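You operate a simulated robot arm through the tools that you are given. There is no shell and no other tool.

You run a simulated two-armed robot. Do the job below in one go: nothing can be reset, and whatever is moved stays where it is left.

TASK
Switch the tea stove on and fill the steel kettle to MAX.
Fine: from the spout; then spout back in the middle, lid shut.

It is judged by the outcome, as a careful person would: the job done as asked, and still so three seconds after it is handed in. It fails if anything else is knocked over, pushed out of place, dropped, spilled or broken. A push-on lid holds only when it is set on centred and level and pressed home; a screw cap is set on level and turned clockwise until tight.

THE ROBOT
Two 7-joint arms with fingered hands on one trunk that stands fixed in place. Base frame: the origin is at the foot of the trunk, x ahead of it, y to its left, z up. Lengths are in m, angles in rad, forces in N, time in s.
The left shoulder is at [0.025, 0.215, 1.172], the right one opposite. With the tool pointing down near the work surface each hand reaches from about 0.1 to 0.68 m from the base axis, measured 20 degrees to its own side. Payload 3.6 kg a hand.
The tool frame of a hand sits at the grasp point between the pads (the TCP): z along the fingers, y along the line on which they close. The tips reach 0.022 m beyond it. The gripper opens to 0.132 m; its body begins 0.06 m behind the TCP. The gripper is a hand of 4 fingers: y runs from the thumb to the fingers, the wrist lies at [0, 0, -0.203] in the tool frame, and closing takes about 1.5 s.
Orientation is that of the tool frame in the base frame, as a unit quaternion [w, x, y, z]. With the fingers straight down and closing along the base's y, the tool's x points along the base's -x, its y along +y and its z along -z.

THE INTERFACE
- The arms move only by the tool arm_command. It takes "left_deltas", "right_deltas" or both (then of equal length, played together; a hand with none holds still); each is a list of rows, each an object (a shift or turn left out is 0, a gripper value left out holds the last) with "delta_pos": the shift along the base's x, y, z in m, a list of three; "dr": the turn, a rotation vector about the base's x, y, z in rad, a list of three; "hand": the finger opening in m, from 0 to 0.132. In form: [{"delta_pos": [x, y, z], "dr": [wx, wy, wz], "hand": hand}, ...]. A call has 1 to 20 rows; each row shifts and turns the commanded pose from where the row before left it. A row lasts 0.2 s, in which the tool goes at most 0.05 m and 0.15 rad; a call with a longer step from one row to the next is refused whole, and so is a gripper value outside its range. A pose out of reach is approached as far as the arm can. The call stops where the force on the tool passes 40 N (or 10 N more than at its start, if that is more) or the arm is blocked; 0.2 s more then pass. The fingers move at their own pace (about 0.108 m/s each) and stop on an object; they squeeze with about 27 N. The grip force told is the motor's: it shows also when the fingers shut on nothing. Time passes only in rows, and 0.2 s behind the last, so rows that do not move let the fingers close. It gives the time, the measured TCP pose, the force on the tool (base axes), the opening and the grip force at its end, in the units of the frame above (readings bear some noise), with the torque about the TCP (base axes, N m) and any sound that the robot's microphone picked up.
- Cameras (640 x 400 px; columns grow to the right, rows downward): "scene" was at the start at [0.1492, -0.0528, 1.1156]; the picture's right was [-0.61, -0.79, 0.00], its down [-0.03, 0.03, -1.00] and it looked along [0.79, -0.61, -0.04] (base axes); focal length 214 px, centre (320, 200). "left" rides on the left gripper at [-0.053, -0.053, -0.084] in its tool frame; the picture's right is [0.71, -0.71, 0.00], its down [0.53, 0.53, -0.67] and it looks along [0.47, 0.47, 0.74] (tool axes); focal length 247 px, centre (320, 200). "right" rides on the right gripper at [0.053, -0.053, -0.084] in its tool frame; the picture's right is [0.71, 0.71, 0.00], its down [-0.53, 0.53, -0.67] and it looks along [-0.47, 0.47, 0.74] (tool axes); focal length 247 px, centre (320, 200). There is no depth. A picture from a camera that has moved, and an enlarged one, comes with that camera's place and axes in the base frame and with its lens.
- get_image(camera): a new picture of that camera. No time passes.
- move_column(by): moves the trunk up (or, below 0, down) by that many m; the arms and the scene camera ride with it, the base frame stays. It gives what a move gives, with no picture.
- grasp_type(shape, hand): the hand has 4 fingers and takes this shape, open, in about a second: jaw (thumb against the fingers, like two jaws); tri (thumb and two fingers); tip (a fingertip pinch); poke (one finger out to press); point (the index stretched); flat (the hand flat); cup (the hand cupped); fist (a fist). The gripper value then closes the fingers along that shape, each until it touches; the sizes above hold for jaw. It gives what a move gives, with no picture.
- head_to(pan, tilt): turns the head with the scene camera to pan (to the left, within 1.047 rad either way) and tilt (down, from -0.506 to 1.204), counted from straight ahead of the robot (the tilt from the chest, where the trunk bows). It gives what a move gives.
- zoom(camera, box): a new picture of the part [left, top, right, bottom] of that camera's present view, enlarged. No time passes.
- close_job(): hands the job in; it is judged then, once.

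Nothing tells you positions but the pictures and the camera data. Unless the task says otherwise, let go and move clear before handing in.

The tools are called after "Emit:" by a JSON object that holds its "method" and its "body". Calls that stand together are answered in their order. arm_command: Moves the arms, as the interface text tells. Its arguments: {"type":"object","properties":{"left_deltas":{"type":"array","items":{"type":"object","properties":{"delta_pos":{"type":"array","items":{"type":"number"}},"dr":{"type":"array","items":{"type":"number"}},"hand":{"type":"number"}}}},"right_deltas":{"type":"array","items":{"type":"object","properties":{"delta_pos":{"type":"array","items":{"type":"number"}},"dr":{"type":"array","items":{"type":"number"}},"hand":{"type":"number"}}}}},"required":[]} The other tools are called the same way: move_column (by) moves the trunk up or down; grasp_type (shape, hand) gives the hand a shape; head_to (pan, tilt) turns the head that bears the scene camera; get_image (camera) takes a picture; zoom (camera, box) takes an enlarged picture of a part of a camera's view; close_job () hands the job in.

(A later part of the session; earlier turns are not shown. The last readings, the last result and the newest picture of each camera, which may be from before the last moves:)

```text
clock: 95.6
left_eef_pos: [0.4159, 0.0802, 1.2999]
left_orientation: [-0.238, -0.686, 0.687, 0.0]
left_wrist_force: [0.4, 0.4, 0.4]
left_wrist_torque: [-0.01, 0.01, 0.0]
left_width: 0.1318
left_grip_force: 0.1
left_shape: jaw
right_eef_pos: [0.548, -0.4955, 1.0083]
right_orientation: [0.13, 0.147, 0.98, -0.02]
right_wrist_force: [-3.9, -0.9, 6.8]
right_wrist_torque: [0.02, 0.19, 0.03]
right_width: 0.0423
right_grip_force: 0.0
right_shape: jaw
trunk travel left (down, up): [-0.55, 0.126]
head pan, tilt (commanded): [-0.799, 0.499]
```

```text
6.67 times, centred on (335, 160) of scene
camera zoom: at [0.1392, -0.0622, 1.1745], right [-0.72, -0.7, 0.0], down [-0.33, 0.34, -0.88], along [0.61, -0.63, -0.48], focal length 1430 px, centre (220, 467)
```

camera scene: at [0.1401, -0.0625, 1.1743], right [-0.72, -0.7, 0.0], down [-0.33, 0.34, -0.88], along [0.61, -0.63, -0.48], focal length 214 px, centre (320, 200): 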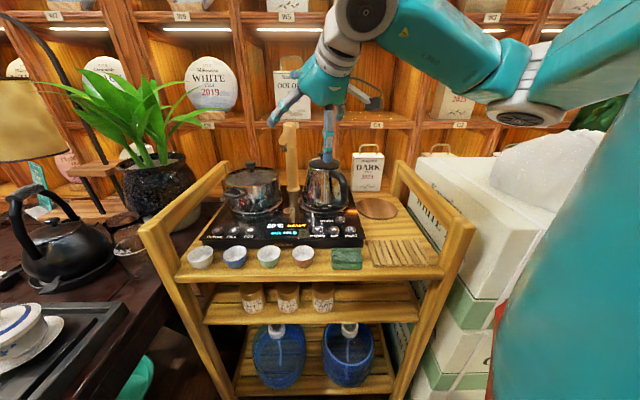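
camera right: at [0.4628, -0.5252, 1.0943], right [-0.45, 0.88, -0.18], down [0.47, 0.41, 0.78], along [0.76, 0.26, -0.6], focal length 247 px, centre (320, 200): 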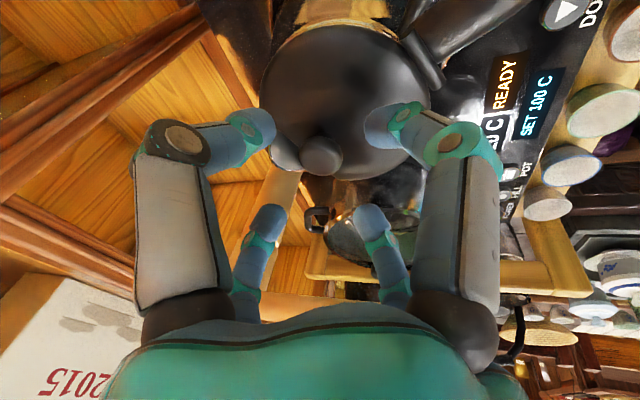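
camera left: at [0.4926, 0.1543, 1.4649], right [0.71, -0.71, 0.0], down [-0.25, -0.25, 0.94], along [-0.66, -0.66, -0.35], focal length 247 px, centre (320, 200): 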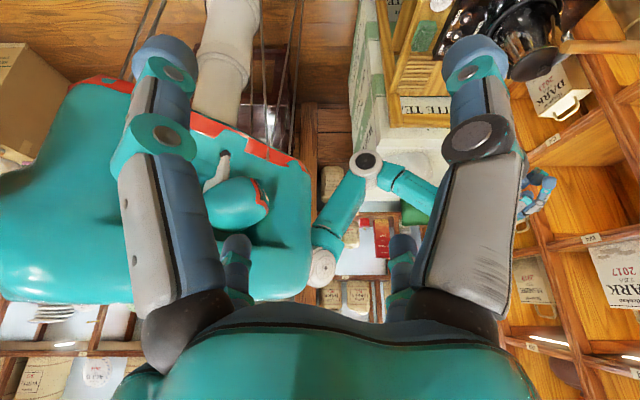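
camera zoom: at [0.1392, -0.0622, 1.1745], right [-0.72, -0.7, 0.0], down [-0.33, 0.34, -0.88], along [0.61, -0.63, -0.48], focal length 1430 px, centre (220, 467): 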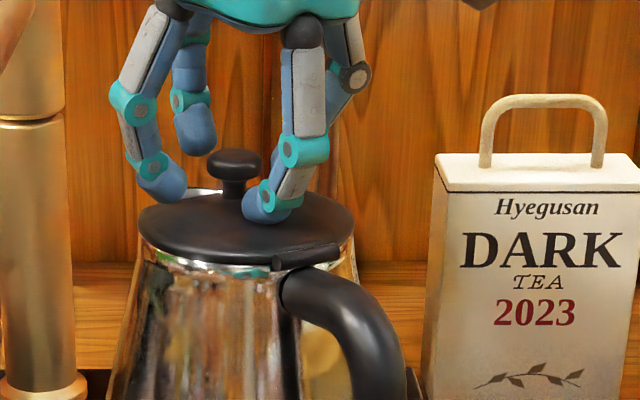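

There's about 7 N of contact, so one fingertip is touching the lid, and the side fingers are already level with the knob head. I'll lift 3 mm and close the grip.

Emit:
{"method": "arm_command", "body": {"right_deltas": [{"delta_pos": [0.002, -0.001, 0.003], "hand": 0.042}, {"delta_pos": [0, 0, 0.001], "hand": 0.02}, {"hand": 0.01}, {"hand": 0.01}, {"hand": 0.01}, {"hand": 0.01}]}}

Emit:
{"method": "zoom", "body": {"camera": "right", "box": [200, 80, 440, 260]}}

Emit:
{"method": "zoom", "body": {"camera": "scene", "box": [300, 130, 370, 190]}}

```text
clock: 97.0
left_eef_pos: [0.4175, 0.08, 1.2979]
left_orientation: [0.239, 0.687, -0.686, 0.0]
left_wrist_force: [-0.7, -0.2, -0.5]
left_wrist_torque: [-0.05, 0.01, -0.01]
left_width: 0.1319
left_grip_force: 0.0
left_shape: jaw
right_eef_pos: [0.5498, -0.496, 1.0105]
right_orientation: [0.129, 0.146, 0.981, -0.02]
right_wrist_force: [-3.9, 1.5, -0.5]
right_wrist_torque: [0.06, 0.09, 0.01]
right_width: 0.0188
right_grip_force: 27.8
right_shape: jaw
trunk travel left (down, up): [-0.55, 0.126]
head pan, tilt (commanded): [-0.799, 0.499]
```

```text
2.22 times, centred on (320, 170) of right
camera zoom: at [0.4641, -0.5254, 1.0785], right [-0.45, 0.88, -0.18], down [0.47, 0.41, 0.78], along [0.76, 0.26, -0.6], focal length 549 px, centre (320, 267)
```

zoom: 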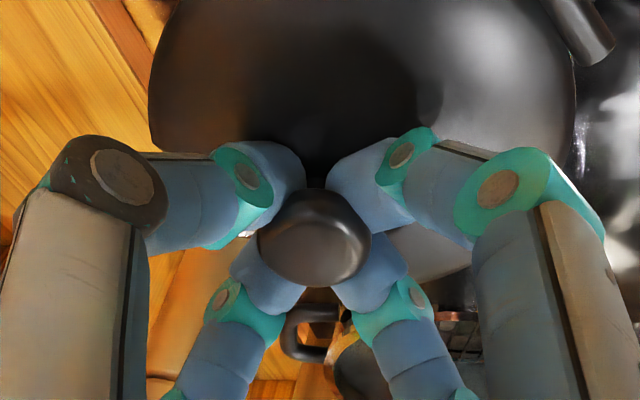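

```text
6.67 times, centred on (335, 160) of scene
camera zoom: at [0.14, -0.0624, 1.1743], right [-0.72, -0.7, 0.0], down [-0.33, 0.34, -0.88], along [0.61, -0.63, -0.48], focal length 1430 px, centre (220, 467)
```

zoom: 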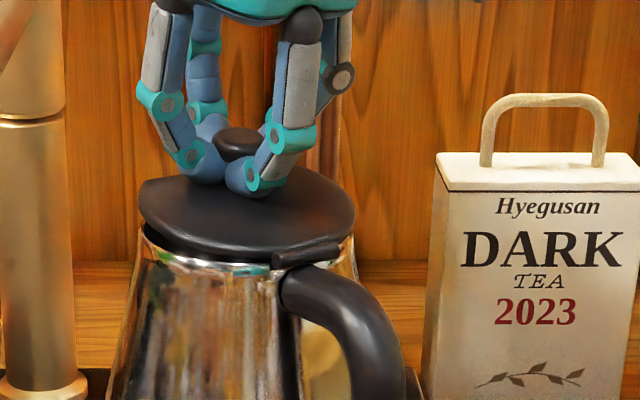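

The fingers gripped the knob under its head with 28 N, and the lid has already lifted a little. Now I'll swing the hand along the hinge arc in small steps, checking partway.

Emit:
{"method": "arm_command", "body": {"right_deltas": [{"delta_pos": [-0.00501, 0.00154, 0.00615], "dr": [-0.0352, -0.1147, 0], "hand": 0.01}, {"delta_pos": [-0.00567, 0.00174, 0.00547], "dr": [-0.0352, -0.1147, 0], "hand": 0.01}, {"delta_pos": [-0.00627, 0.00192, 0.00472], "dr": [-0.0352, -0.1147, 0], "hand": 0.01}, {"delta_pos": [-0.00676, 0.00207, 0.00391], "dr": [-0.0352, -0.1147, 0], "hand": 0.01}]}}

Emit:
{"method": "zoom", "body": {"camera": "scene", "box": [280, 100, 380, 200]}}

Emit:
{"method": "get_image", "body": {"camera": "right"}}

```text
clock: 98.0
left_eef_pos: [0.4168, 0.0809, 1.3003]
left_orientation: [0.238, 0.688, -0.686, -0.001]
left_wrist_force: [-0.2, -0.8, -0.1]
left_wrist_torque: [-0.01, 0.01, 0.0]
left_width: 0.1319
left_grip_force: 0.1
left_shape: jaw
right_eef_pos: [0.5277, -0.4889, 1.0323]
right_orientation: [0.36, 0.137, 0.921, -0.054]
right_wrist_force: [-1.2, -2.8, 1.1]
right_wrist_torque: [-0.05, 0.06, 0.0]
right_width: 0.0188
right_grip_force: 27.0
right_shape: jaw
trunk travel left (down, up): [-0.55, 0.126]
head pan, tilt (commanded): [-0.799, 0.499]
```

```text
4.00 times, centred on (330, 150) of scene
camera zoom: at [0.1398, -0.0628, 1.1743], right [-0.72, -0.7, 0.0], down [-0.33, 0.34, -0.88], along [0.61, -0.63, -0.48], focal length 858 px, centre (280, 400)
```

zoom: 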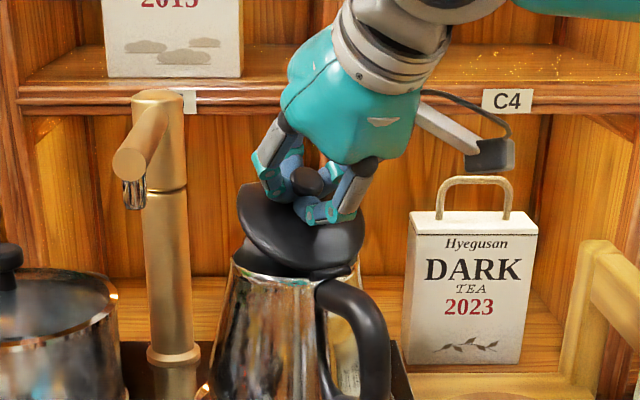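

```text
taken
camera right: at [0.4201, -0.5116, 1.0582], right [-0.29, 0.83, -0.48], down [0.09, 0.52, 0.85], along [0.95, 0.2, -0.23], focal length 247 px, centre (320, 200)
```

right: 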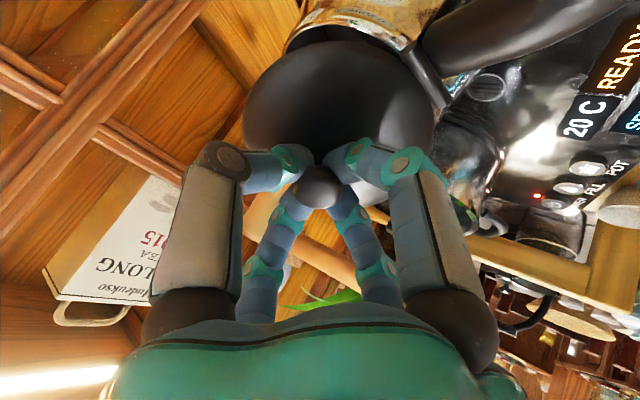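

The lid is opening smoothly at roughly 35° with low forces. I'll continue along the arc.

Emit:
{"method": "arm_command", "body": {"right_deltas": [{"delta_pos": [-0.00714, 0.00219, 0.00303], "dr": [-0.0352, -0.1147, 0], "hand": 0.01}, {"delta_pos": [-0.00744, 0.00228, 0.00211], "dr": [-0.0352, -0.1147, 0], "hand": 0.01}, {"delta_pos": [-0.00764, 0.00234, 0.00117], "dr": [-0.0352, -0.1147, 0], "hand": 0.01}]}}

Emit:
{"method": "zoom", "body": {"camera": "scene", "box": [280, 100, 380, 200]}}

Emit:
{"method": "get_image", "body": {"camera": "right"}}

```text
clock: 98.8
left_eef_pos: [0.4178, 0.0806, 1.2991]
left_orientation: [0.238, 0.687, -0.687, -0.001]
left_wrist_force: [-0.9, -0.2, -0.6]
left_wrist_torque: [0.0, -0.03, 0.01]
left_width: 0.1319
left_grip_force: 0.1
left_shape: jaw
right_eef_pos: [0.5074, -0.4876, 1.0403]
right_orientation: [0.479, 0.124, 0.867, -0.065]
right_wrist_force: [-0.1, 2.5, -0.7]
right_wrist_torque: [0.03, -0.06, 0.06]
right_width: 0.0189
right_grip_force: 26.7
right_shape: jaw
right hand out of reach, approached as far as the arm can: row 3
trunk travel left (down, up): [-0.55, 0.126]
head pan, tilt (commanded): [-0.799, 0.499]
```

```text
4.00 times, centred on (330, 150) of scene
camera zoom: at [0.1411, -0.0628, 1.174], right [-0.72, -0.7, 0.0], down [-0.34, 0.34, -0.88], along [0.61, -0.63, -0.48], focal length 858 px, centre (280, 400)
```

zoom: 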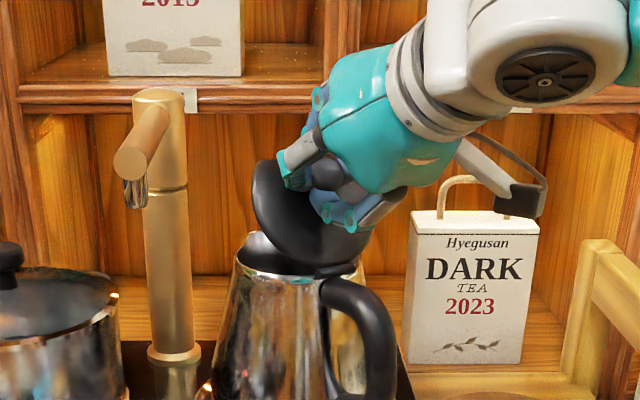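

```text
taken
camera right: at [0.3973, -0.5094, 1.0405], right [-0.17, 0.79, -0.59], down [-0.13, 0.58, 0.8], along [0.98, 0.21, 0.01], focal length 247 px, centre (320, 200)
```

right: 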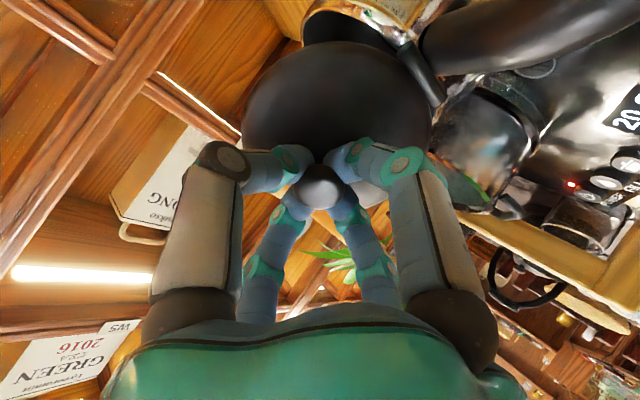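

The lid is about 60° open, but the wrist hit a limit at this roll. The knob is round, so I'll loosen the grip slightly to a cage and roll the hand about its own axis, which frees the wrist and also keeps the fingers clear of the handle.

Emit:
{"method": "arm_command", "body": {"right_deltas": [{"hand": 0.021}, {"dr": [-0.0977, 0.0278, 0.0641], "hand": 0.021}, {"dr": [-0.0977, 0.0278, 0.0641], "hand": 0.021}, {"dr": [-0.0977, 0.0278, 0.0641], "hand": 0.021}, {"dr": [-0.0977, 0.0278, 0.0641], "hand": 0.021}, {"dr": [-0.0977, 0.0278, 0.0641], "hand": 0.021}]}}

Emit:
{"method": "zoom", "body": {"camera": "scene", "box": [280, 100, 380, 200]}}

Emit:
{"method": "get_image", "body": {"camera": "right"}}

```text
clock: 100.2
left_eef_pos: [0.4176, 0.0808, 1.2998]
left_orientation: [0.238, 0.687, -0.686, 0.0]
left_wrist_force: [0.4, -0.2, -0.3]
left_wrist_torque: [-0.01, 0.0, -0.02]
left_width: 0.1321
left_grip_force: 0.1
left_shape: jaw
right_eef_pos: [0.5098, -0.488, 1.0431]
right_orientation: [0.44, -0.14, 0.863, -0.205]
right_wrist_force: [-0.2, 2.2, -3.9]
right_wrist_torque: [0.16, -0.01, -0.02]
right_width: 0.0217
right_grip_force: 0.1
right_shape: jaw
trunk travel left (down, up): [-0.55, 0.126]
head pan, tilt (commanded): [-0.799, 0.499]
```

```text
4.00 times, centred on (330, 150) of scene
camera zoom: at [0.1404, -0.0624, 1.1742], right [-0.72, -0.7, 0.0], down [-0.33, 0.34, -0.88], along [0.61, -0.63, -0.48], focal length 858 px, centre (280, 400)
```

zoom: 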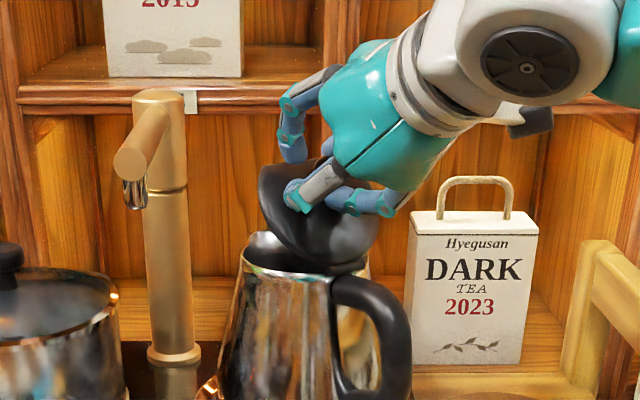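

```text
taken
camera right: at [0.4128, -0.5372, 1.0765], right [-0.45, 0.32, -0.83], down [-0.28, 0.84, 0.47], along [0.85, 0.44, -0.29], focal length 247 px, centre (320, 200)
```

right: 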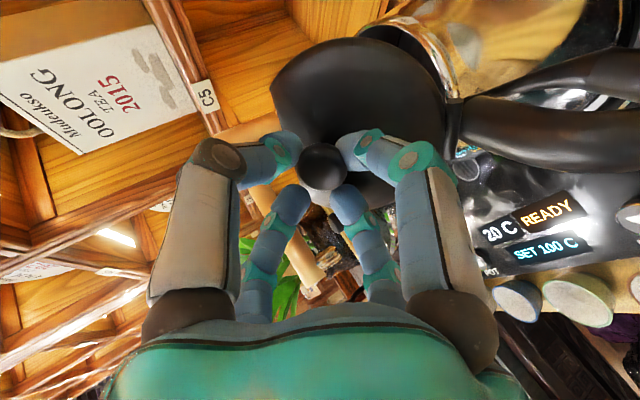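

The lid is still held and about 60° open, but the kettle's handle looks slightly shifted after the roll. I'll check the whole kettle before continuing.

Emit:
{"method": "zoom", "body": {"camera": "scene", "box": [270, 110, 400, 250]}}

Emit:
{"method": "zoom", "body": {"camera": "right", "box": [240, 60, 480, 240]}}

```text
2.86 times, centred on (335, 180) of scene
camera zoom: at [0.1404, -0.0624, 1.1742], right [-0.72, -0.7, 0.0], down [-0.33, 0.34, -0.88], along [0.61, -0.63, -0.48], focal length 613 px, centre (277, 257)
```

zoom: 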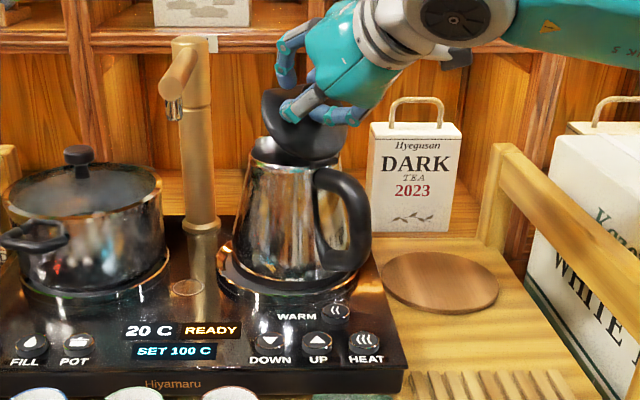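

```text
2.22 times, centred on (360, 150) of right
camera zoom: at [0.4128, -0.5372, 1.0765], right [-0.45, 0.32, -0.83], down [-0.28, 0.84, 0.47], along [0.85, 0.44, -0.29], focal length 549 px, centre (231, 311)
```

zoom: 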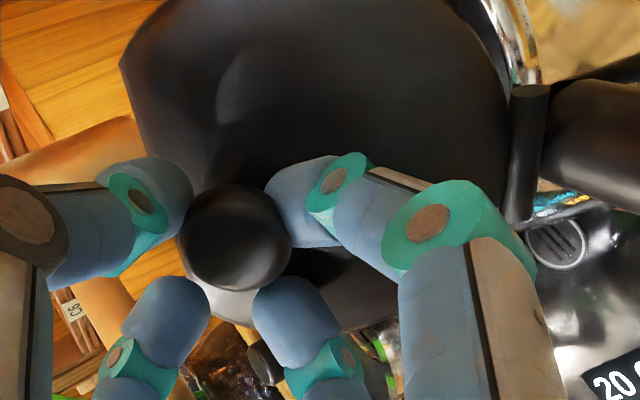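

The hand seems to have drifted slightly off the hinge arc and is tugging the kettle up, with about 4 N downward on the hand. I'll ease the hand a few millimetres toward the hinge to relax it.

Emit:
{"method": "arm_command", "body": {"right_deltas": [{"delta_pos": [-0.001, 0.0003, -0.0025], "hand": 0.021}, {"delta_pos": [-0.001, 0.0003, -0.0025], "hand": 0.021}]}}

Emit:
{"method": "zoom", "body": {"camera": "scene", "box": [270, 110, 400, 250]}}

```text
clock: 100.8
left_eef_pos: [0.417, 0.0806, 1.2998]
left_orientation: [0.239, 0.687, -0.686, -0.001]
left_wrist_force: [0.0, 0.4, -0.1]
left_wrist_torque: [0.01, 0.0, -0.06]
left_width: 0.1318
left_grip_force: 0.1
left_shape: jaw
right_eef_pos: [0.507, -0.4862, 1.0406]
right_orientation: [0.442, -0.139, 0.862, -0.205]
right_wrist_force: [1.9, 3.8, 0.8]
right_wrist_torque: [0.07, 0.05, 0.04]
right_width: 0.0217
right_grip_force: 0.0
right_shape: jaw
trunk travel left (down, up): [-0.55, 0.126]
head pan, tilt (commanded): [-0.799, 0.499]
```

```text
2.86 times, centred on (335, 180) of scene
camera zoom: at [0.1402, -0.0619, 1.1744], right [-0.72, -0.7, 0.0], down [-0.33, 0.34, -0.88], along [0.61, -0.63, -0.48], focal length 613 px, centre (277, 257)
```

zoom: 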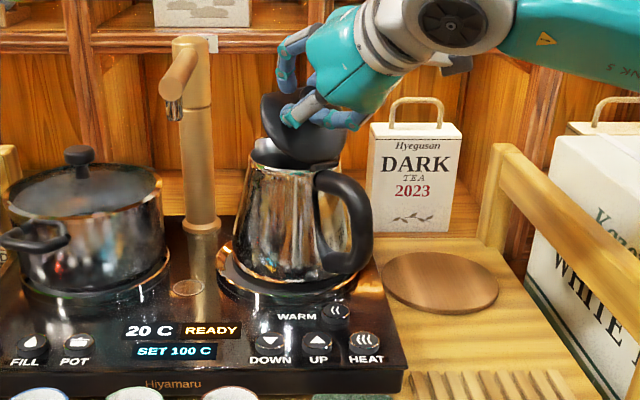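

There's a small sideways pull, so I'll shift about 3 mm left to relieve it, then continue the opening swing in two small steps.

Emit:
{"method": "arm_command", "body": {"right_deltas": [{"delta_pos": [0, 0.003, 0], "hand": 0.021}, {"delta_pos": [-0.00808, 0.00248, 0.0006], "dr": [-0.0352, -0.1147, 0], "hand": 0.021}, {"delta_pos": [-0.00804, 0.00246, -0.00043], "dr": [-0.0352, -0.1147, 0], "hand": 0.021}]}}

Emit:
{"method": "zoom", "body": {"camera": "scene", "box": [270, 110, 400, 250]}}

Emit:
{"method": "get_image", "body": {"camera": "right"}}

```text
clock: 101.6
left_eef_pos: [0.418, 0.0813, 1.2981]
left_orientation: [0.238, 0.687, -0.686, 0.0]
left_wrist_force: [0.8, -0.5, 0.0]
left_wrist_torque: [-0.02, 0.02, -0.01]
left_width: 0.1319
left_grip_force: 0.1
left_shape: jaw
right_eef_pos: [0.514, -0.4696, 1.049]
right_orientation: [0.474, -0.154, 0.845, -0.193]
right_wrist_force: [-0.5, 1.0, -4.9]
right_wrist_torque: [0.14, 0.0, -0.05]
right_width: 0.0212
right_grip_force: 0.2
right_shape: jaw
right hand out of reach, approached as far as the arm can: row 2, 3
trunk travel left (down, up): [-0.55, 0.126]
head pan, tilt (commanded): [-0.799, 0.499]
```

```text
2.86 times, centred on (335, 180) of scene
camera zoom: at [0.1408, -0.0617, 1.1741], right [-0.72, -0.7, 0.0], down [-0.33, 0.34, -0.88], along [0.61, -0.63, -0.48], focal length 613 px, centre (277, 257)
```

zoom: 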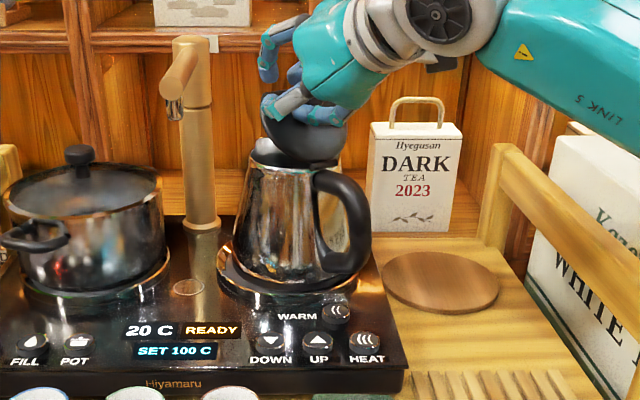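

```text
taken
camera right: at [0.4196, -0.5245, 1.0755], right [-0.41, 0.31, -0.86], down [-0.35, 0.82, 0.46], along [0.84, 0.49, -0.23], focal length 247 px, centre (320, 200)
```

right: 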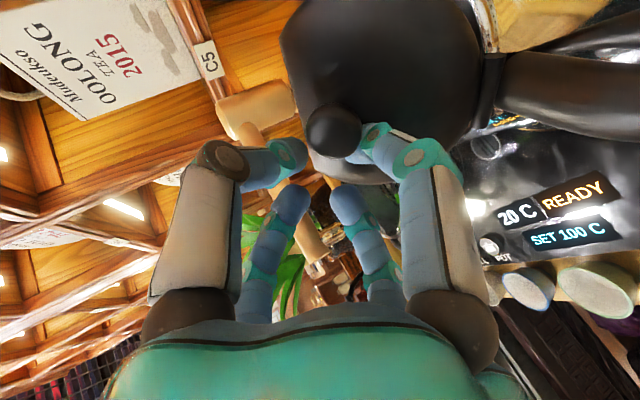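

The wrist hit a limit again and the knob is partly slipping from the cage, while the lid stays propped. I'll look at the arm posture with the left camera before deciding.

Emit:
{"method": "get_image", "body": {"camera": "left"}}

Emit:
{"method": "get_image", "body": {"camera": "scene"}}

```text
taken
camera left: at [0.4929, 0.1558, 1.3384], right [0.71, -0.71, 0.0], down [-0.25, -0.25, 0.94], along [-0.66, -0.66, -0.35], focal length 247 px, centre (320, 200)
```

left: 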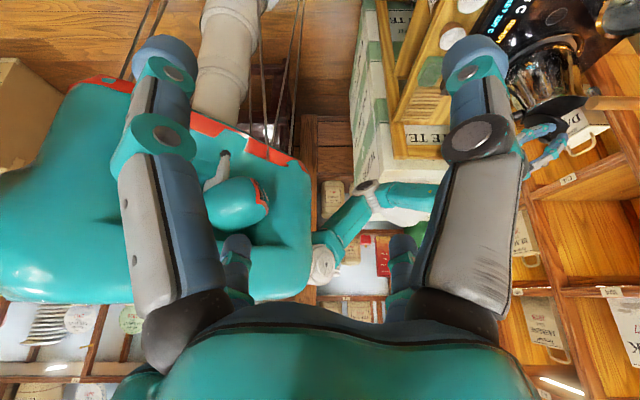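

```text
taken
camera scene: at [0.1408, -0.0617, 1.1741], right [-0.72, -0.7, 0.0], down [-0.33, 0.34, -0.88], along [0.61, -0.63, -0.48], focal length 214 px, centre (320, 200)
```

scene: 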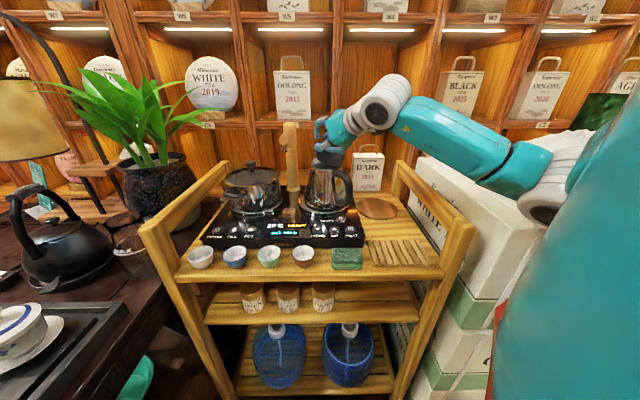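

The elbow is at about (0.10, -0.43, 1.05), well out and low, and the wrist bend looks moderate. I'll test a pure translation back toward the arc, with no rotation, to see whether it's only the rotation that's limited.

Emit:
{"method": "arm_command", "body": {"right_deltas": [{"delta_pos": [-0.006, -0.008, -0.006], "hand": 0.021}, {"delta_pos": [-0.006, -0.004, -0.003], "hand": 0.021}]}}

Emit:
{"method": "zoom", "body": {"camera": "scene", "box": [270, 110, 400, 250]}}

Emit:
{"method": "get_image", "body": {"camera": "right"}}

```text
clock: 102.2
left_eef_pos: [0.4171, 0.0813, 1.2988]
left_orientation: [0.239, 0.687, -0.686, 0.001]
left_wrist_force: [-0.6, 0.9, 0.4]
left_wrist_torque: [0.01, -0.01, -0.02]
left_width: 0.1318
left_grip_force: 0.0
left_shape: jaw
right_eef_pos: [0.5039, -0.4837, 1.0453]
right_orientation: [0.479, -0.153, 0.842, -0.194]
right_wrist_force: [2.2, 3.9, 2.9]
right_wrist_torque: [-0.05, -0.07, 0.08]
right_width: 0.0211
right_grip_force: 0.0
right_shape: jaw
trunk travel left (down, up): [-0.55, 0.126]
head pan, tilt (commanded): [-0.799, 0.499]
```

```text
2.86 times, centred on (335, 180) of scene
camera zoom: at [0.1402, -0.062, 1.1744], right [-0.72, -0.7, 0.0], down [-0.33, 0.34, -0.88], along [0.61, -0.63, -0.48], focal length 613 px, centre (277, 257)
```

zoom: 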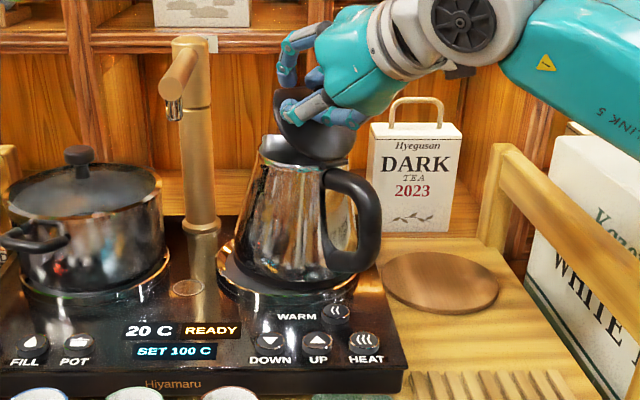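

```text
taken
camera right: at [0.4085, -0.5381, 1.0702], right [-0.4, 0.3, -0.86], down [-0.36, 0.82, 0.45], along [0.84, 0.49, -0.22], focal length 247 px, centre (320, 200)
```

right: 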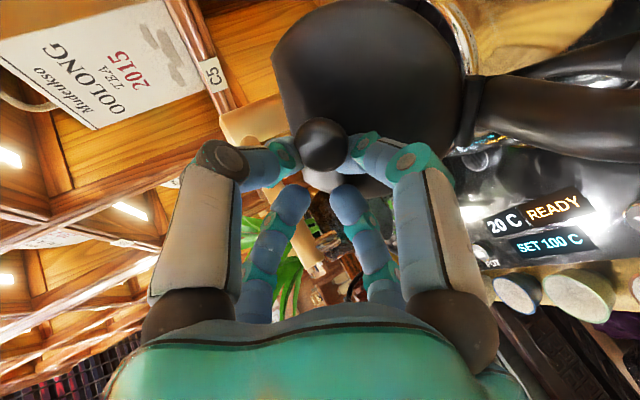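

Translation alone works, but the kettle is being nudged: about 4 N sideways. I'll relieve that first by shifting left and slightly down, and see the force settle.

Emit:
{"method": "arm_command", "body": {"right_deltas": [{"delta_pos": [0, 0.004, -0.001], "hand": 0.021}, {"delta_pos": [-0.001, 0.003, -0.001], "hand": 0.021}, {"hand": 0.021}]}}

Emit:
{"method": "zoom", "body": {"camera": "scene", "box": [270, 110, 400, 250]}}

```text
clock: 103.0
left_eef_pos: [0.4174, 0.0817, 1.2994]
left_orientation: [0.239, 0.687, -0.687, 0.0]
left_wrist_force: [-0.2, 0.2, 0.7]
left_wrist_torque: [-0.03, 0.0, -0.03]
left_width: 0.132
left_grip_force: 0.0
left_shape: jaw
right_eef_pos: [0.5051, -0.4764, 1.0399]
right_orientation: [0.477, -0.154, 0.843, -0.195]
right_wrist_force: [4.0, 2.0, 6.0]
right_wrist_torque: [-0.15, -0.07, 0.09]
right_width: 0.0214
right_grip_force: 0.0
right_shape: jaw
trunk travel left (down, up): [-0.55, 0.126]
head pan, tilt (commanded): [-0.799, 0.499]
```

```text
2.86 times, centred on (335, 180) of scene
camera zoom: at [0.1402, -0.0619, 1.1743], right [-0.72, -0.7, 0.0], down [-0.33, 0.34, -0.88], along [0.61, -0.63, -0.48], focal length 613 px, centre (277, 257)
```

zoom: 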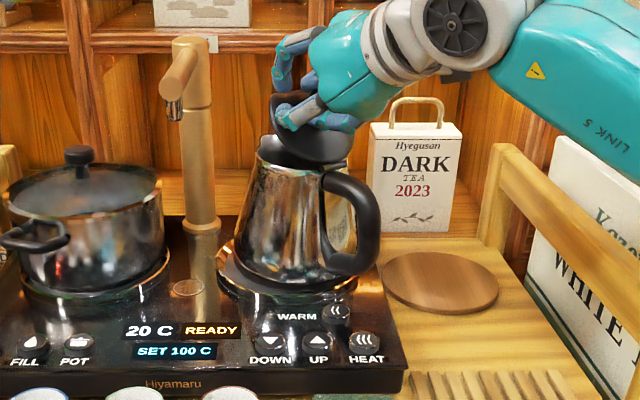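

The force is now a slight downward press, so there are only a few millimetres of play. I'll test whether yawing the hand a little to the left frees up the tilt, keeping the knob where it is.

Emit:
{"method": "arm_command", "body": {"right_deltas": [{"delta_pos": [-0.001, -0.001, 0.002], "hand": 0.021}, {"delta_pos": [-0.0003, -0.0019, 0], "dr": [0, 0, 0.12], "hand": 0.021}, {"delta_pos": [-0.0009, 0, -0.001], "dr": [-0.0104, -0.1195, 0], "hand": 0.021}]}}

Emit:
{"method": "zoom", "body": {"camera": "scene", "box": [270, 110, 400, 250]}}

```text
clock: 103.8
left_eef_pos: [0.4169, 0.0826, 1.2993]
left_orientation: [0.238, 0.687, -0.687, 0.0]
left_wrist_force: [0.0, 1.4, -0.7]
left_wrist_torque: [-0.02, -0.02, 0.0]
left_width: 0.1318
left_grip_force: 0.1
left_shape: jaw
right_eef_pos: [0.5008, -0.478, 1.0418]
right_orientation: [0.535, -0.196, 0.801, -0.182]
right_wrist_force: [1.9, 3.7, 2.6]
right_wrist_torque: [-0.07, -0.03, 0.07]
right_width: 0.021
right_grip_force: 0.0
right_shape: jaw
trunk travel left (down, up): [-0.55, 0.126]
head pan, tilt (commanded): [-0.799, 0.499]
```

```text
2.86 times, centred on (335, 180) of scene
camera zoom: at [0.14, -0.0613, 1.1743], right [-0.72, -0.7, 0.0], down [-0.33, 0.34, -0.88], along [0.61, -0.63, -0.48], focal length 613 px, centre (277, 257)
```

zoom: 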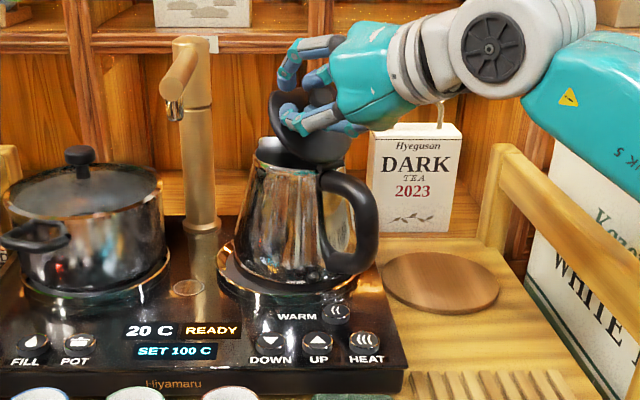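

Yawing left freed the wrist, and the tilt increased without trouble. I'll continue the swing with a bit of yaw each step and a slight left correction.

Emit:
{"method": "arm_command", "body": {"right_deltas": [{"delta_pos": [-0.0081, 0.003, 0.0005], "dr": [-0.0104, -0.1195, 0.04], "hand": 0.021}, {"delta_pos": [-0.008, 0.003, -0.0004], "dr": [-0.0056, -0.1199, 0.04], "hand": 0.021}]}}

Emit:
{"method": "zoom", "body": {"camera": "scene", "box": [270, 110, 400, 250]}}

Emit:
{"method": "get_image", "body": {"camera": "right"}}

```text
clock: 104.4
left_eef_pos: [0.417, 0.0814, 1.2991]
left_orientation: [-0.239, -0.686, 0.687, 0.0]
left_wrist_force: [0.2, 0.4, 0.2]
left_wrist_torque: [0.03, -0.01, -0.03]
left_width: 0.1317
left_grip_force: 0.0
left_shape: jaw
right_eef_pos: [0.4842, -0.4737, 1.041]
right_orientation: [0.632, -0.209, 0.722, -0.188]
right_wrist_force: [1.8, 2.1, 3.7]
right_wrist_torque: [-0.11, -0.05, 0.1]
right_width: 0.0213
right_grip_force: 0.0
right_shape: jaw
trunk travel left (down, up): [-0.55, 0.126]
head pan, tilt (commanded): [-0.799, 0.499]
```

```text
2.86 times, centred on (335, 180) of scene
camera zoom: at [0.14, -0.0622, 1.1743], right [-0.72, -0.7, 0.0], down [-0.33, 0.34, -0.88], along [0.61, -0.63, -0.48], focal length 613 px, centre (277, 257)
```

zoom: 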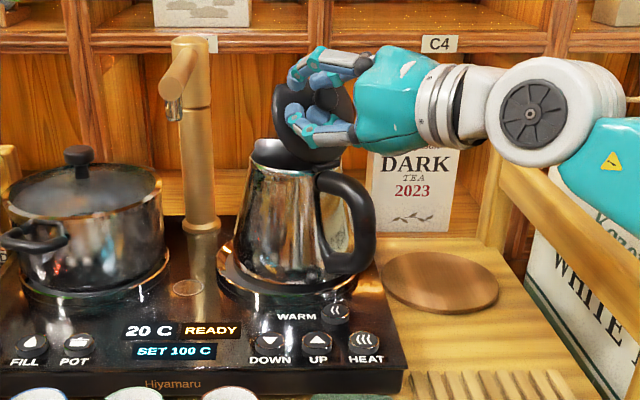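

```text
taken
camera right: at [0.3991, -0.5459, 1.0376], right [-0.12, 0.21, -0.97], down [-0.64, 0.73, 0.24], along [0.76, 0.65, 0.04], focal length 247 px, centre (320, 200)
```

right: 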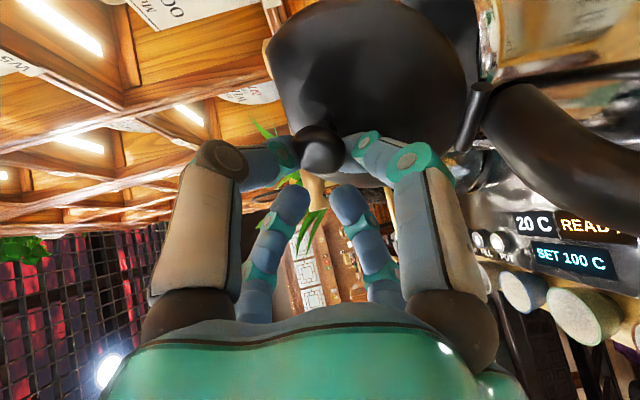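

The lid is now close to vertical, with the fingers well above the handle. Two more steps should take it past upright.

Emit:
{"method": "arm_command", "body": {"right_deltas": [{"delta_pos": [-0.008, 0.003, 0.0], "dr": [0, -0.12, 0.03], "hand": 0.021}, {"delta_pos": [-0.0078, 0.002, -0.001], "dr": [0, -0.12, 0.03], "hand": 0.021}]}}

Emit:
{"method": "zoom", "body": {"camera": "scene", "box": [270, 110, 400, 250]}}

Emit:
{"method": "get_image", "body": {"camera": "right"}}

```text
clock: 105.0
left_eef_pos: [0.4172, 0.0804, 1.3001]
left_orientation: [0.238, 0.687, -0.687, 0.0]
left_wrist_force: [-0.1, -0.8, -0.6]
left_wrist_torque: [-0.02, 0.0, 0.03]
left_width: 0.1318
left_grip_force: 0.1
left_shape: jaw
right_eef_pos: [0.4683, -0.4687, 1.0399]
right_orientation: [0.719, -0.207, 0.635, -0.194]
right_wrist_force: [-0.4, 2.2, 3.7]
right_wrist_torque: [-0.07, -0.01, 0.04]
right_width: 0.0206
right_grip_force: 0.1
right_shape: jaw
trunk travel left (down, up): [-0.55, 0.126]
head pan, tilt (commanded): [-0.799, 0.499]
```

```text
2.86 times, centred on (335, 180) of scene
camera zoom: at [0.1399, -0.0622, 1.1744], right [-0.72, -0.7, 0.0], down [-0.33, 0.34, -0.88], along [0.61, -0.63, -0.48], focal length 613 px, centre (277, 257)
```

zoom: 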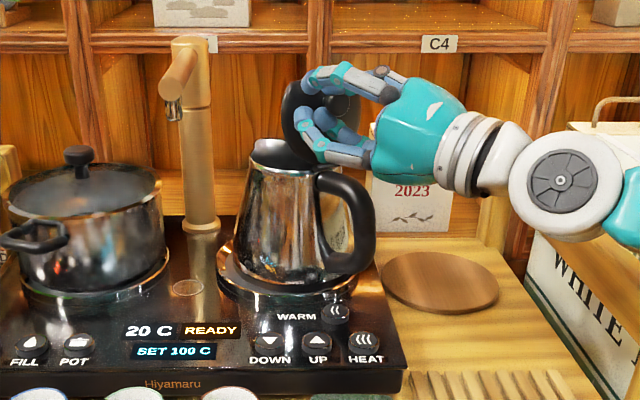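

```text
taken
camera right: at [0.3896, -0.5464, 1.0158], right [0.1, 0.21, -0.97], down [-0.72, 0.69, 0.08], along [0.69, 0.69, 0.22], focal length 247 px, centre (320, 200)
```

right: 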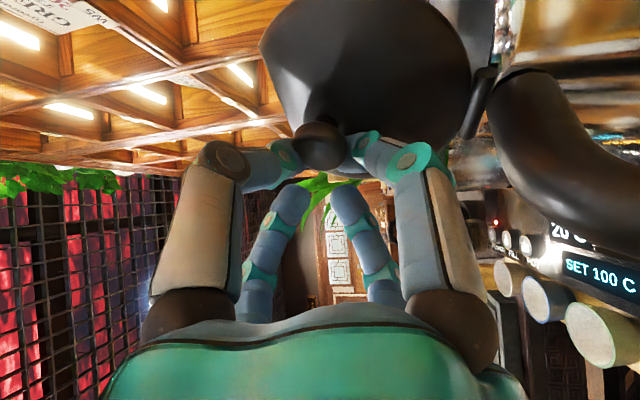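

The lid is upright now. I'll take it a little further past vertical so it can rest open by itself.

Emit:
{"method": "arm_command", "body": {"right_deltas": [{"delta_pos": [-0.0072, 0.0023, -0.0012], "dr": [0, -0.12, 0.02], "hand": 0.021}, {"delta_pos": [-0.007, 0.002, -0.003], "dr": [0, -0.12, 0.02], "hand": 0.021}]}}

Emit:
{"method": "zoom", "body": {"camera": "scene", "box": [270, 110, 400, 250]}}

Emit:
{"method": "zoom", "body": {"camera": "scene", "box": [310, 110, 380, 180]}}

```text
clock: 105.6
left_eef_pos: [0.4173, 0.0808, 1.2986]
left_orientation: [0.238, 0.687, -0.686, -0.001]
left_wrist_force: [-0.3, -1.0, -1.2]
left_wrist_torque: [0.0, -0.01, 0.01]
left_width: 0.1319
left_grip_force: 0.0
left_shape: jaw
right_eef_pos: [0.4544, -0.4663, 1.0342]
right_orientation: [0.794, -0.194, 0.54, -0.204]
right_wrist_force: [-0.7, 0.2, 0.3]
right_wrist_torque: [-0.03, -0.01, -0.01]
right_width: 0.0211
right_grip_force: 0.0
right_shape: jaw
trunk travel left (down, up): [-0.55, 0.126]
head pan, tilt (commanded): [-0.799, 0.499]
```

```text
2.86 times, centred on (335, 180) of scene
camera zoom: at [0.1401, -0.0625, 1.1743], right [-0.72, -0.7, 0.0], down [-0.33, 0.34, -0.88], along [0.61, -0.63, -0.48], focal length 613 px, centre (277, 257)
```

zoom: 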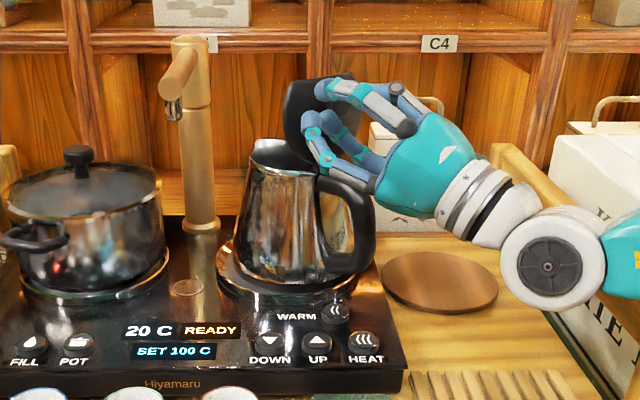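

```text
5.71 times, centred on (345, 145) of scene
camera zoom: at [0.1401, -0.0625, 1.1743], right [-0.72, -0.7, 0.0], down [-0.33, 0.34, -0.88], along [0.61, -0.63, -0.48], focal length 1226 px, centre (177, 514)
```

zoom: 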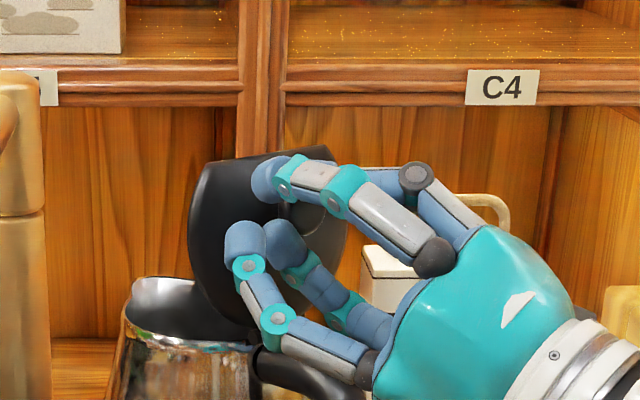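

The lid leans back past vertical now, roughly 100–105°, with almost no force on the hand. I'll open the fingers slowly and see whether it stays.

Emit:
{"method": "arm_command", "body": {"right_deltas": [{"hand": 0.03}, {"hand": 0.04}, {"hand": 0.05}]}}

Emit:
{"method": "zoom", "body": {"camera": "scene", "box": [290, 110, 380, 200]}}

```text
clock: 106.4
left_eef_pos: [0.4169, 0.0812, 1.2997]
left_orientation: [0.239, 0.687, -0.687, 0.0]
left_wrist_force: [0.4, -0.8, 0.5]
left_wrist_torque: [-0.01, 0.03, 0.0]
left_width: 0.132
left_grip_force: 0.1
left_shape: jaw
right_eef_pos: [0.4557, -0.4652, 1.0349]
right_orientation: [0.794, -0.194, 0.54, -0.203]
right_wrist_force: [0.0, -0.1, 1.1]
right_wrist_torque: [-0.02, 0.0, -0.02]
right_width: 0.0496
right_grip_force: 0.1
right_shape: jaw
trunk travel left (down, up): [-0.55, 0.126]
head pan, tilt (commanded): [-0.799, 0.499]
```

```text
4.44 times, centred on (335, 155) of scene
camera zoom: at [0.1401, -0.0625, 1.1743], right [-0.72, -0.7, 0.0], down [-0.33, 0.34, -0.88], along [0.61, -0.63, -0.48], focal length 953 px, centre (253, 400)
```

zoom: 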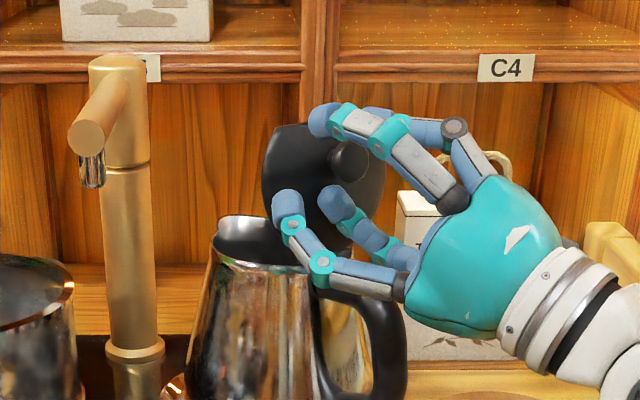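

The lid stays open by itself. I'll back the hand straight away from it, with the fingers open so they clear the knob.

Emit:
{"method": "arm_command", "body": {"right_deltas": [{"delta_pos": [-0.01, 0, 0], "hand": 0.06}, {"delta_pos": [-0.015, 0, 0.002], "hand": 0.07}, {"delta_pos": [-0.02, 0, 0.005], "hand": 0.07}, {"delta_pos": [-0.02, 0, 0.01], "hand": 0.07}, {"delta_pos": [-0.02, 0, 0.02], "hand": 0.07}]}}

Emit:
{"method": "get_image", "body": {"camera": "scene"}}

Emit:
{"method": "zoom", "body": {"camera": "scene", "box": [290, 110, 380, 240]}}

```text
clock: 107.6
left_eef_pos: [0.417, 0.0808, 1.2997]
left_orientation: [0.238, 0.687, -0.686, 0.0]
left_wrist_force: [1.2, -0.6, -0.7]
left_wrist_torque: [-0.01, 0.01, 0.03]
left_width: 0.1316
left_grip_force: 0.1
left_shape: jaw
right_eef_pos: [0.3688, -0.4657, 1.0731]
right_orientation: [0.794, -0.194, 0.54, -0.201]
right_wrist_force: [0.0, 0.3, 0.6]
right_wrist_torque: [0.01, 0.01, 0.01]
right_width: 0.0695
right_grip_force: 0.1
right_shape: jaw
trunk travel left (down, up): [-0.55, 0.126]
head pan, tilt (commanded): [-0.799, 0.499]
```

```text
taken
camera scene: at [0.1394, -0.0623, 1.1744], right [-0.72, -0.7, 0.0], down [-0.33, 0.34, -0.88], along [0.61, -0.63, -0.48], focal length 214 px, centre (320, 200)
```

scene: 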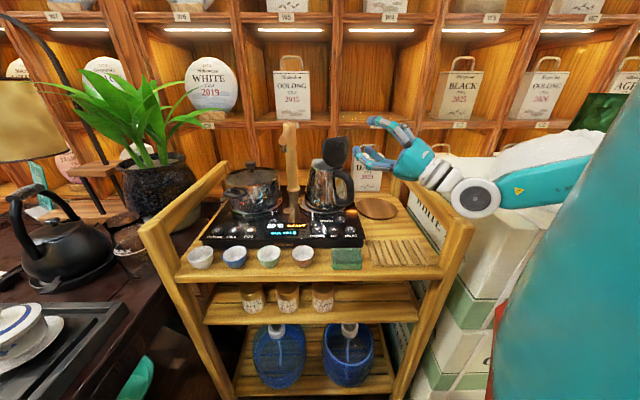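

```text
3.08 times, centred on (335, 175) of scene
camera zoom: at [0.1394, -0.0623, 1.1744], right [-0.72, -0.7, 0.0], down [-0.33, 0.34, -0.88], along [0.61, -0.63, -0.48], focal length 660 px, centre (274, 277)
```

zoom: 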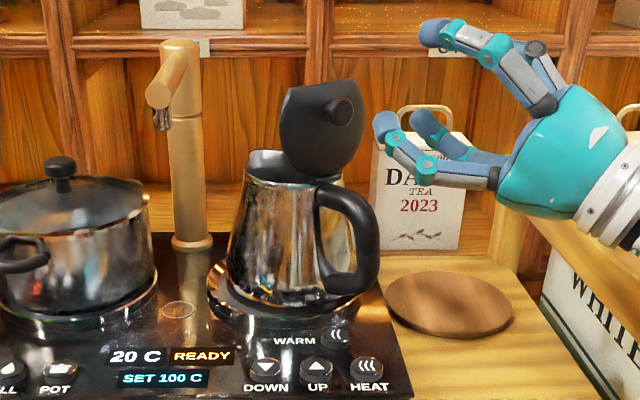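

The lid stands open on its own and the kettle still sits centred on its heater ring. Next is the spout: I'll raise the hand, turn it to nearly pointing down, and switch to the poke finger to push the spout arm.

Emit:
{"method": "arm_command", "body": {"right_deltas": [{"delta_pos": [0, 0.005, 0.02]}, {"delta_pos": [0, 0.005, 0.02]}, {"delta_pos": [0.005, 0.005, 0.01], "dr": [0.0542, 0.1115, -0.0428]}, {"delta_pos": [0.005, 0.005, 0.01], "dr": [0.0542, 0.1115, -0.0428]}, {"delta_pos": [0.005, 0.005, 0.01], "dr": [0.0542, 0.1115, -0.0428]}, {"delta_pos": [0.005, 0.005, 0.01], "dr": [0.0542, 0.1115, -0.0428]}, {"delta_pos": [0.005, 0.005, 0.01], "dr": [0.0542, 0.1115, -0.0428]}, {"delta_pos": [0.005, 0.005, 0.005], "dr": [0.0542, 0.1115, -0.0428]}, {"delta_pos": [0.005, 0.005, 0.005], "dr": [0.0542, 0.1115, -0.0428]}, {"delta_pos": [0.01, 0.005, 0.005], "dr": [0.0542, 0.1115, -0.0428]}, {"delta_pos": [0.01, 0.005, 0], "dr": [0.0542, 0.1115, -0.0428]}, {"delta_pos": [0.01, 0.005, 0], "dr": [0.0542, 0.1115, -0.0428]}, {"delta_pos": [0.01, 0.005, 0], "dr": [0.0542, 0.1115, -0.0428]}, {"delta_pos": [0.01, 0.005, 0], "dr": [0.0542, 0.1115, -0.0428]}, {"delta_pos": [0.01, 0.005, 0], "dr": [0.0542, 0.1115, -0.0428]}, {"delta_pos": [0.01, 0.005, 0], "dr": [0.0542, 0.1115, -0.0428]}]}}

Emit:
{"method": "get_image", "body": {"camera": "scene"}}

```text
clock: 111.0
left_eef_pos: [0.4188, 0.0803, 1.2991]
left_orientation: [0.239, 0.687, -0.686, 0.0]
left_wrist_force: [-0.3, -0.1, 0.7]
left_wrist_torque: [0.0, -0.01, -0.02]
left_width: 0.1319
left_grip_force: 0.1
left_shape: jaw
right_eef_pos: [0.472, -0.3973, 1.1802]
right_orientation: [0.127, 0.146, 0.981, -0.019]
right_wrist_force: [-0.1, 0.4, 0.2]
right_wrist_torque: [-0.01, 0.01, 0.03]
right_width: 0.0698
right_grip_force: 0.1
right_shape: jaw
right hand out of reach, approached as far as the arm can: row 7
trunk travel left (down, up): [-0.55, 0.126]
head pan, tilt (commanded): [-0.799, 0.499]
```

```text
taken
camera scene: at [0.1411, -0.0622, 1.1741], right [-0.72, -0.7, 0.0], down [-0.34, 0.34, -0.88], along [0.61, -0.63, -0.48], focal length 214 px, centre (320, 200)
```

scene: 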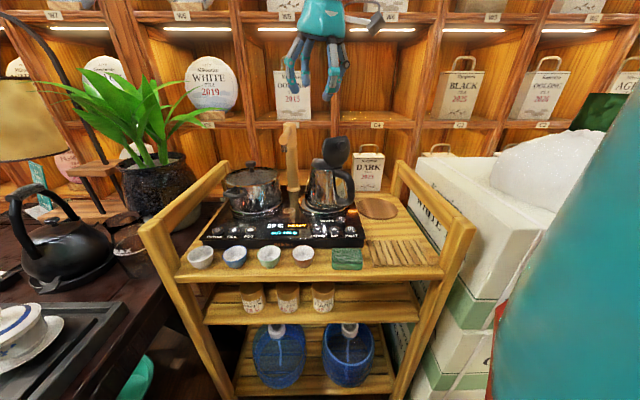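

The hand is back to near-vertical as planned. I'll switch to the poke finger and move it around to the left side of the spout arm, staying high, then check.

Emit:
{"method": "grasp_type", "body": {"hand": "right", "shape": "poke"}}

Emit:
{"method": "arm_command", "body": {"right_deltas": [{"delta_pos": [0.03, 0.017, 0]}, {"delta_pos": [0.03, 0.017, 0]}, {"delta_pos": [0.03, 0.015, 0]}, {"delta_pos": [0.03, 0.01, 0]}, {"delta_pos": [0.025, -0.02, -0.015]}, {"delta_pos": [0.025, -0.02, -0.015]}]}}

Emit:
{"method": "zoom", "body": {"camera": "scene", "box": [230, 60, 370, 200]}}

Emit:
{"method": "get_image", "body": {"camera": "right"}}

```text
clock: 111.9
left_eef_pos: [0.418, 0.0819, 1.3002]
left_orientation: [0.238, 0.688, -0.686, 0.0]
left_wrist_force: [0.0, 0.4, 0.0]
left_wrist_torque: [-0.02, 0.04, 0.02]
left_width: 0.1317
left_grip_force: 0.0
left_shape: jaw
right_eef_pos: [0.4712, -0.3979, 1.1789]
right_orientation: [0.13, 0.146, 0.981, -0.021]
right_wrist_force: [-0.3, 0.1, 0.3]
right_wrist_torque: [-0.01, 0.02, 0.01]
right_width: 0.0
right_grip_force: 0.1
right_shape: poke
trunk travel left (down, up): [-0.55, 0.126]
head pan, tilt (commanded): [-0.799, 0.499]
```

```text
clock: 113.3
left_eef_pos: [0.4178, 0.0799, 1.2996]
left_orientation: [0.238, 0.687, -0.686, 0.0]
left_wrist_force: [0.0, 0.4, 0.1]
left_wrist_torque: [0.04, 0.0, 0.01]
left_width: 0.1318
left_grip_force: 0.1
left_shape: jaw
right_eef_pos: [0.5359, -0.4199, 1.1671]
right_orientation: [0.129, 0.146, 0.981, -0.02]
right_wrist_force: [0.3, -0.3, 0.2]
right_wrist_torque: [0.0, 0.01, 0.02]
right_width: 0.0
right_grip_force: 0.1
right_shape: poke
right hand out of reach, approached as far as the arm can: row 2, 3, 4, 5, 6
trunk travel left (down, up): [-0.55, 0.126]
head pan, tilt (commanded): [-0.799, 0.499]
```

```text
2.86 times, centred on (300, 130) of scene
camera zoom: at [0.1407, -0.0628, 1.1742], right [-0.72, -0.7, 0.0], down [-0.33, 0.34, -0.88], along [0.61, -0.63, -0.48], focal length 613 px, centre (377, 400)
```

zoom: 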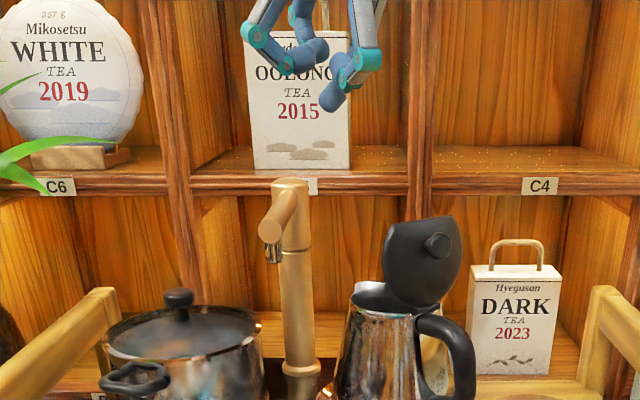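

```text
taken
camera right: at [0.4499, -0.4481, 1.234], right [-0.45, 0.88, -0.18], down [0.47, 0.41, 0.78], along [0.76, 0.26, -0.6], focal length 247 px, centre (320, 200)
```

right: 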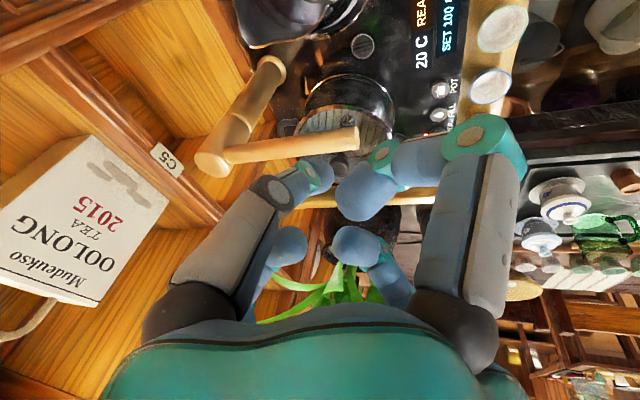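

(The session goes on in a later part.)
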